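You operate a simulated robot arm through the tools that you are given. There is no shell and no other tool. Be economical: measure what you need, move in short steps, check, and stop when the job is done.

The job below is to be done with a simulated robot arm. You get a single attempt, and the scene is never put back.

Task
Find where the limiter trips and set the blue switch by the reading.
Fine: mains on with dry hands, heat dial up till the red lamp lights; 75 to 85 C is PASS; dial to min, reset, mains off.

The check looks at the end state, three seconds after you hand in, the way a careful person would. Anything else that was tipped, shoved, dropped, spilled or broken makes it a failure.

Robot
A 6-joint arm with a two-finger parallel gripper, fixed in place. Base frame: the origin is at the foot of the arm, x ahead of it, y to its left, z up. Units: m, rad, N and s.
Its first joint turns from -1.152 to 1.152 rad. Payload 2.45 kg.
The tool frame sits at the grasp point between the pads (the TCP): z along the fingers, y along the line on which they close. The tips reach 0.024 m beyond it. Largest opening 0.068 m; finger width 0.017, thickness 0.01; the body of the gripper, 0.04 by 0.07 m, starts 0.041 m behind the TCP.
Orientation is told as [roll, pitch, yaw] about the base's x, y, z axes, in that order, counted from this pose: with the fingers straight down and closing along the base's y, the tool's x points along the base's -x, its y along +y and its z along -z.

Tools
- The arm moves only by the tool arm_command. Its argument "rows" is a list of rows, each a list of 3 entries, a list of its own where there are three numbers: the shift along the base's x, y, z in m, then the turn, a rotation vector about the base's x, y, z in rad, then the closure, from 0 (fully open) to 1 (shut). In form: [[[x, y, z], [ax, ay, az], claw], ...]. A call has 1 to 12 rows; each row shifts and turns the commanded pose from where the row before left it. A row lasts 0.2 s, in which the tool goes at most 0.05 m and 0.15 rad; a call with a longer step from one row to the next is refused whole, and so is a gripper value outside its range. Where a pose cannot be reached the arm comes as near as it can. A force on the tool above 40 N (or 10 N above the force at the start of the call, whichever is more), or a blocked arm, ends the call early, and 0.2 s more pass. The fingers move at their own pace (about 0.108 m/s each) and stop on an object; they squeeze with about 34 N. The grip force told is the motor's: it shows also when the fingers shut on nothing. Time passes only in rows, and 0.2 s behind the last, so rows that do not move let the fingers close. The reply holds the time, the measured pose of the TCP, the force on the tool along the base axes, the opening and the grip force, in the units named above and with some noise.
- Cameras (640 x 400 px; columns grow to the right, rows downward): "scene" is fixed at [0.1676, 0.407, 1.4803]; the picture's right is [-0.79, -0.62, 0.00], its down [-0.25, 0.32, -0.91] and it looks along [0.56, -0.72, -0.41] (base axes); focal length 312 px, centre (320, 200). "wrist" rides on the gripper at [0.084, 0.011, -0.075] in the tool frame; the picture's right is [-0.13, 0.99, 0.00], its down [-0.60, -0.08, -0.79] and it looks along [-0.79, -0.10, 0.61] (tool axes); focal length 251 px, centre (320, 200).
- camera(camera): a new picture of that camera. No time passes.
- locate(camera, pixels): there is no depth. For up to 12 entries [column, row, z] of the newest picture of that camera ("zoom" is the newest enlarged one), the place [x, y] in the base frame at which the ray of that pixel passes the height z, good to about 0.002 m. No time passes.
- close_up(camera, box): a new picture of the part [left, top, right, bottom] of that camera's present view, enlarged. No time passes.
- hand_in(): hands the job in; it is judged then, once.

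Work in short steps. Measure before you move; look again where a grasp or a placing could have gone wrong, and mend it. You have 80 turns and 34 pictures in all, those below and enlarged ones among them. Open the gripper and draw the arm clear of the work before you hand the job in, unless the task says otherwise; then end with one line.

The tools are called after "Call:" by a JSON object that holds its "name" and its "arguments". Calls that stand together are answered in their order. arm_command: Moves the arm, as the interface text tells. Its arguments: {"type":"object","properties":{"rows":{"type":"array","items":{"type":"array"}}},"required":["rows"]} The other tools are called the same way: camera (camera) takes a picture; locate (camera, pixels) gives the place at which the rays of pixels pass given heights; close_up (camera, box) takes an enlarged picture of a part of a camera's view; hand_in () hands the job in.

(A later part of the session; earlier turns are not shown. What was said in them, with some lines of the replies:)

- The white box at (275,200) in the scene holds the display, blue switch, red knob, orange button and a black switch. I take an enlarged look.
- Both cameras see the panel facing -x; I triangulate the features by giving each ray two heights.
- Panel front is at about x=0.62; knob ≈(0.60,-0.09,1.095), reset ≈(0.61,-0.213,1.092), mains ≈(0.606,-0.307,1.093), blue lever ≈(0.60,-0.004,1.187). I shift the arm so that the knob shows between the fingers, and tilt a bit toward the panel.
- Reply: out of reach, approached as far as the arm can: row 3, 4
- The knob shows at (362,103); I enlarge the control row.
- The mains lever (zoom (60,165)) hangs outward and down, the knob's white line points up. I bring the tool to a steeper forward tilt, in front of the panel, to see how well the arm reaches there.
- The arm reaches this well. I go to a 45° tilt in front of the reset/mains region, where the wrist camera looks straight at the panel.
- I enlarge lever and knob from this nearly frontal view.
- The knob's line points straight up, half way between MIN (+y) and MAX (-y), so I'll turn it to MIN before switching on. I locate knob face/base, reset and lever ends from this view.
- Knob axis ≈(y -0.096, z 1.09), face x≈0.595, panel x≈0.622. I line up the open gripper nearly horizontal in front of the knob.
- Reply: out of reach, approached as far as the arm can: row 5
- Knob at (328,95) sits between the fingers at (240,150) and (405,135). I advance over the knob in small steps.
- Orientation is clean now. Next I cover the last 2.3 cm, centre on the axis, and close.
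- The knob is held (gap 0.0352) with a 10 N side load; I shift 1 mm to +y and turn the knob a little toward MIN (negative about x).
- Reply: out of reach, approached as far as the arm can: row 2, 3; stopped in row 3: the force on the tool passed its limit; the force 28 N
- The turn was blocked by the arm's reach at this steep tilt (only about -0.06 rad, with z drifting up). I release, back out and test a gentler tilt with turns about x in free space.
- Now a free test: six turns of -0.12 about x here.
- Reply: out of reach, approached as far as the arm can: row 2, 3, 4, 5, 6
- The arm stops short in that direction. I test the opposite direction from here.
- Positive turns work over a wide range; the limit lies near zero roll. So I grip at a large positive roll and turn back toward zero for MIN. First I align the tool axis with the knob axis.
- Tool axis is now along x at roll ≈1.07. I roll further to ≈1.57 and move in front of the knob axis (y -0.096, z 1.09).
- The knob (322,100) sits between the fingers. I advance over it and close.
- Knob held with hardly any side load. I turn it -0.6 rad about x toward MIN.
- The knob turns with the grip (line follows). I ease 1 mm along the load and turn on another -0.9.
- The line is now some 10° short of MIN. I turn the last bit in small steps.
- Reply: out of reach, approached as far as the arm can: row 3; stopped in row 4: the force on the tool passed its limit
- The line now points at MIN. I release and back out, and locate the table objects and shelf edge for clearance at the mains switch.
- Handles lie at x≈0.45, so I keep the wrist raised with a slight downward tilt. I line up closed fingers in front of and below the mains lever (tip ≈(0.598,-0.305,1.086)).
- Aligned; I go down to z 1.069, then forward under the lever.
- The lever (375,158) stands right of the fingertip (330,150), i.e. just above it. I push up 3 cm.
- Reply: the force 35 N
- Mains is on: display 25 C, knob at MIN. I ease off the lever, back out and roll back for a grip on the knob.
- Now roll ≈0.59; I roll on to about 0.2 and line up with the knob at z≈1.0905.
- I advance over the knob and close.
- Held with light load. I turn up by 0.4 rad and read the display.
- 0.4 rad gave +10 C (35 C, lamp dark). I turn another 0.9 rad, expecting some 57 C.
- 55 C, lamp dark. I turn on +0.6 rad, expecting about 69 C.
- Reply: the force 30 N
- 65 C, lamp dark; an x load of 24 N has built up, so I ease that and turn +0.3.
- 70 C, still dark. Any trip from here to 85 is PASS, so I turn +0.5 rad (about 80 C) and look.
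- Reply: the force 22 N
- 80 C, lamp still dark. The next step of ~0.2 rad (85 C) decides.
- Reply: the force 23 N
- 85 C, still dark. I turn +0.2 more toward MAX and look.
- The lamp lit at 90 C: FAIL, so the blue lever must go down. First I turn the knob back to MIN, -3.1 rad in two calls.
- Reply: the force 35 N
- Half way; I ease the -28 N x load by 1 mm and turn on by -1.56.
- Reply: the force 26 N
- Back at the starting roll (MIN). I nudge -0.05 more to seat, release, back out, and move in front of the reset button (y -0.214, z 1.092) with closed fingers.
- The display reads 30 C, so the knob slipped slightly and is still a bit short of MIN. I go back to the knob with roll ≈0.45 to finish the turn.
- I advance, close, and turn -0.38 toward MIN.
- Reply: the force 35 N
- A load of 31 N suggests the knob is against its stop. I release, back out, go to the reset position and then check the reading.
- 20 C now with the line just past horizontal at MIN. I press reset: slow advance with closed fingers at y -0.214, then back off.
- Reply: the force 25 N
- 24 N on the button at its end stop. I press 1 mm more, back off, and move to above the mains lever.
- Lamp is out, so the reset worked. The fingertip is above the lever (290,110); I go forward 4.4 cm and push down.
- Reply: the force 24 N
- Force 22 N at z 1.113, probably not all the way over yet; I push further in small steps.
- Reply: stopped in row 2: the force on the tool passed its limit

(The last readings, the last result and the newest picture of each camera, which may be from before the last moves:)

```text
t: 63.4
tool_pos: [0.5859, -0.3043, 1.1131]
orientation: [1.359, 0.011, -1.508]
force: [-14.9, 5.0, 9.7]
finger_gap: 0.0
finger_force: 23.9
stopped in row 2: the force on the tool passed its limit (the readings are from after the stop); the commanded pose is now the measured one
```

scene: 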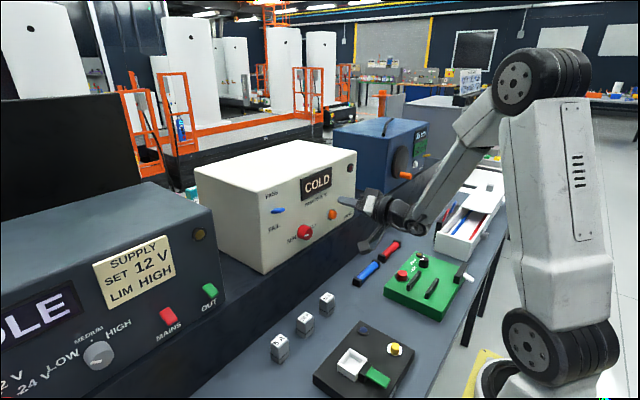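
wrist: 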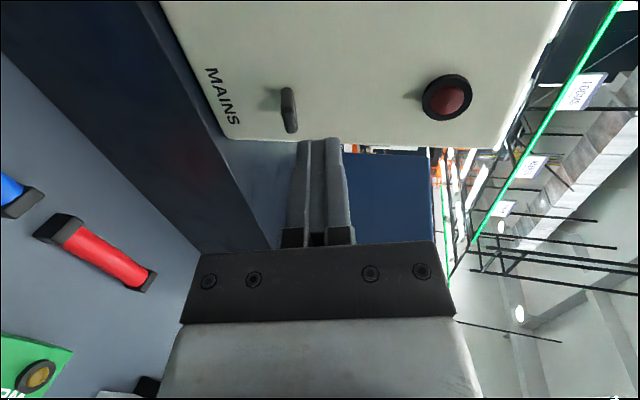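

The tip position matches the lever lying fully down (hard stop). I back out and move in front of and above the blue lever (≈ y -0.004, z 1.187).

Call:
{"name": "arm_command", "arguments": {"rows": [[[0, 0, 0.012], [0, 0, 0], 1], [[-0.023, 0, 0], [0, 0, 0], 1], [[-0.023, 0, 0], [0, 0, 0], 1], [[0, 0, 0.04], [0, 0, 0], 1], [[0, 0.02, 0.04], [0, 0, 0], 1], [[0, 0.045, 0.02], [0, 0, 0], 1], [[0, 0.045, 0], [0, 0, 0], 1], [[0, 0.045, 0], [0, 0, 0], 1], [[0, 0.045, 0], [0, 0, 0], 1], [[0, 0.045, 0], [0, 0, 0], 1], [[0, 0.045, 0], [0, 0, 0], 1], [[0, 0.01, 0], [0, 0, 0], 1]]}}

```text
t: 66.0
tool_pos: [0.5374, -0.0075, 1.2243]
orientation: [1.352, 0.013, -1.502]
force: [0.4, 0.2, 0.1]
finger_gap: 0.0001
finger_force: 24.0
out of reach, approached as far as the arm can: row 12
```

I double-check the blue lever's place with rays from the newest enlarged picture (base (212,239), tip (252,233)).

Call:
{"name": "locate", "arguments": {"camera": "zoom", "pixels": [[212, 239, 1.18], [212, 239, 1.187], [252, 233, 1.187], [252, 233, 1.195], [228, 228, 1.19], [228, 228, 1.195]]}}

```text
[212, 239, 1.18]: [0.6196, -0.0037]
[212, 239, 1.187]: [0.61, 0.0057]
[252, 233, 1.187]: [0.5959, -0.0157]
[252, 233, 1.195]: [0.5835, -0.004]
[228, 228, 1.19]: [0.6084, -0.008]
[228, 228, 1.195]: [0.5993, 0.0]
```

Lever centre ≈(y -0.005, z 1.185). I advance and push down stepwise.

Call:
{"name": "arm_command", "arguments": {"rows": [[[0.024, 0.0015, 0], [0, 0, 0], 1], [[0.023, 0.001, 0], [0, 0, 0], 1], [[0, 0, -0.006], [0, 0, 0], 1], [[0, 0, -0.006], [0, 0, 0], 1], [[0, 0, -0.005], [0, 0, 0], 1], [[0, 0, -0.005], [0, 0, 0], 1], [[0, 0, 0], [0, 0, 0], 1]]}}

```text
t: 67.6
tool_pos: [0.586, -0.0163, 1.2049]
orientation: [1.353, 0.013, -1.502]
force: [-0.3, 0.3, 0.8]
finger_gap: 0.0002
finger_force: 23.4
out of reach, approached as far as the arm can: row 2, 5
```

The arm drifted to y -0.016 (reach limit at this roll). I lift, roll back somewhat, and shift to y -0.005.

Call:
{"name": "arm_command", "arguments": {"rows": [[[0, 0, 0.015], [0, 0, 0], 1], [[-0.02, 0, 0.005], [-0.14, 0, 0], 1], [[0, 0, 0], [-0.14, 0, 0], 1], [[0, 0, 0], [-0.14, 0, 0], 1], [[0, 0, 0], [-0.14, 0, 0], 1], [[0, 0.006, 0], [0, 0, 0], 1], [[0, 0.006, 0], [0, 0, 0], 1], [[0, 0, 0], [0, 0, 0], 1]]}}

```text
t: 69.4
tool_pos: [0.5568, -0.063, 1.2392]
orientation: [1.314, -0.546, -1.489]
force: [-0.4, 0.2, -0.4]
finger_gap: 0.0002
finger_force: 23.6
out of reach, approached as far as the arm can: row 2, 3, 4, 5, 6, 7
```

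Tool yaw relative to the arm plane is the limit (it needs to point somewhat to +y). I yaw the tool +0.28, roll back to flat, and then shift to y -0.010.

Call:
{"name": "arm_command", "arguments": {"rows": [[[-0.012, 0, 0], [0, 0, 0.14], 1], [[0, 0, 0], [0, 0, 0.14], 1], [[0, 0, 0], [0.14, 0, 0], 1], [[0, 0, 0], [0.14, 0, 0], 1], [[0, 0.01, 0], [0.14, 0, 0], 1], [[0, 0.02, 0], [0.12, 0, 0], 1], [[0, 0.023, -0.01], [0, 0, 0], 1], [[0, 0, 0], [0, 0, 0], 1]]}}

```text
t: 71.2
tool_pos: [0.5444, -0.0075, 1.2299]
orientation: [1.495, -0.033, -1.272]
force: [-0.3, 0.1, 0.9]
finger_gap: 0.0
finger_force: 23.1
```

Pose is clean now. I advance over the blue lever and push down.

Call:
{"name": "arm_command", "arguments": {"rows": [[[0.021, -0.0025, 0], [0, 0, 0], 1], [[0.02, -0.002, 0], [0, 0, 0], 1], [[0, 0, -0.008], [0, 0, 0], 1], [[0, 0, -0.008], [0, 0, 0], 1], [[0, 0, -0.006], [0, 0, 0], 1], [[0, 0, -0.006], [0, 0, 0], 1], [[0, 0, 0], [0, 0, 0], 1]]}}

```text
t: 72.8
tool_pos: [0.5854, -0.0152, 1.2017]
orientation: [1.493, -0.035, -1.272]
force: [-0.9, 0.8, 0.7]
finger_gap: 0.0
finger_force: 23.1
```

No contact yet (tip underside ≈1.190). I go further down in small steps.

Call:
{"name": "arm_command", "arguments": {"rows": [[[0, 0.002, -0.004], [0, 0, 0], 1], [[0, 0, -0.004], [0, 0, 0], 1], [[0, 0, -0.004], [0, 0, 0], 1], [[0, 0, -0.004], [0, 0, 0], 1], [[0, 0, 0], [0, 0, 0], 1]]}}

```text
t: 74.0
tool_pos: [0.5875, -0.0132, 1.19]
orientation: [1.504, -0.035, -1.271]
force: [-10.4, 1.8, 23.7]
finger_gap: 0.0
finger_force: 24.0
```

24 N at z 1.190; a bit more to be sure that it is seated.

Call:
{"name": "arm_command", "arguments": {"rows": [[[0, 0, -0.002], [0, 0, 0], 1], [[0, 0, -0.001], [0, 0, 0], 1], [[0, 0, 0], [0, 0, 0], 1]]}}

```text
t: 74.6
tool_pos: [0.5877, -0.0119, 1.1907]
orientation: [1.518, -0.037, -1.27]
force: [-15.2, -0.7, 8.6]
finger_gap: 0.0003
finger_force: 23.4
stopped in row 3: the force on the tool passed its limit (the readings are from after the stop); the commanded pose is now the measured one
```

It is against its stop. I lift off, back away, rise and open, then use the last picture to verify everything.

Call:
{"name": "arm_command", "arguments": {"rows": [[[0, 0, 0.012], [0, 0, 0], 1], [[-0.025, 0, 0.01], [0, 0, 0], 1], [[-0.03, -0.01, 0.01], [0, 0, 0], 1], [[0, -0.03, 0.04], [0, 0, 0], 1], [[0, -0.04, 0.03], [0, 0, 0], 0.5], [[0, -0.045, 0.02], [0, 0, 0], 0], [[0, -0.045, 0.02], [0, 0, 0], 0], [[0, -0.045, 0.02], [0, 0, 0], 0], [[-0.02, -0.04, 0], [0, 0, 0], 0], [[-0.02, -0.03, 0], [0, 0, 0], 0], [[0, 0, 0], [0, 0, 0], 0]]}}

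Call:
{"name": "close_up", "arguments": {"camera": "scene", "box": [240, 140, 370, 260]}}

```text
t: 77.0
tool_pos: [0.4924, -0.3006, 1.3508]
orientation: [1.512, -0.038, -1.269]
force: [-0.3, -0.7, 0.0]
finger_gap: 0.068
finger_force: 0.1
```

```text
3.33 times, centred on (305, 200) of scene
```

zoom: 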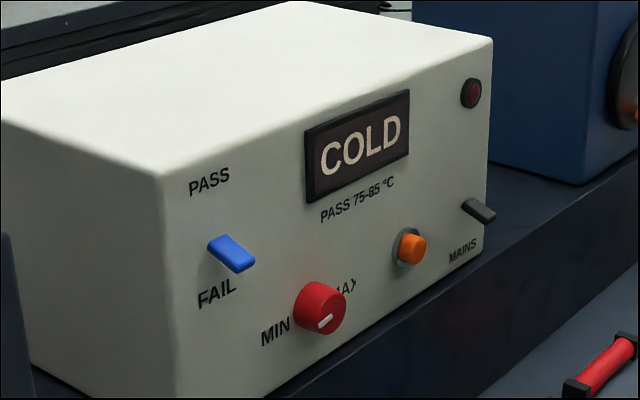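

The last picture shows the mains off (COLD), the lamp dark, the knob at MIN and the blue lever at FAIL. The arm is clear with the gripper open, so I hand in.

Call:
{"name": "hand_in", "arguments": {}}

```text
The job is handed in.
```

The limiter tripped at 90 C, above the 75–85 C band, so the blue switch is set to FAIL; the dial is at MIN, the limiter is reset and the mains is off.
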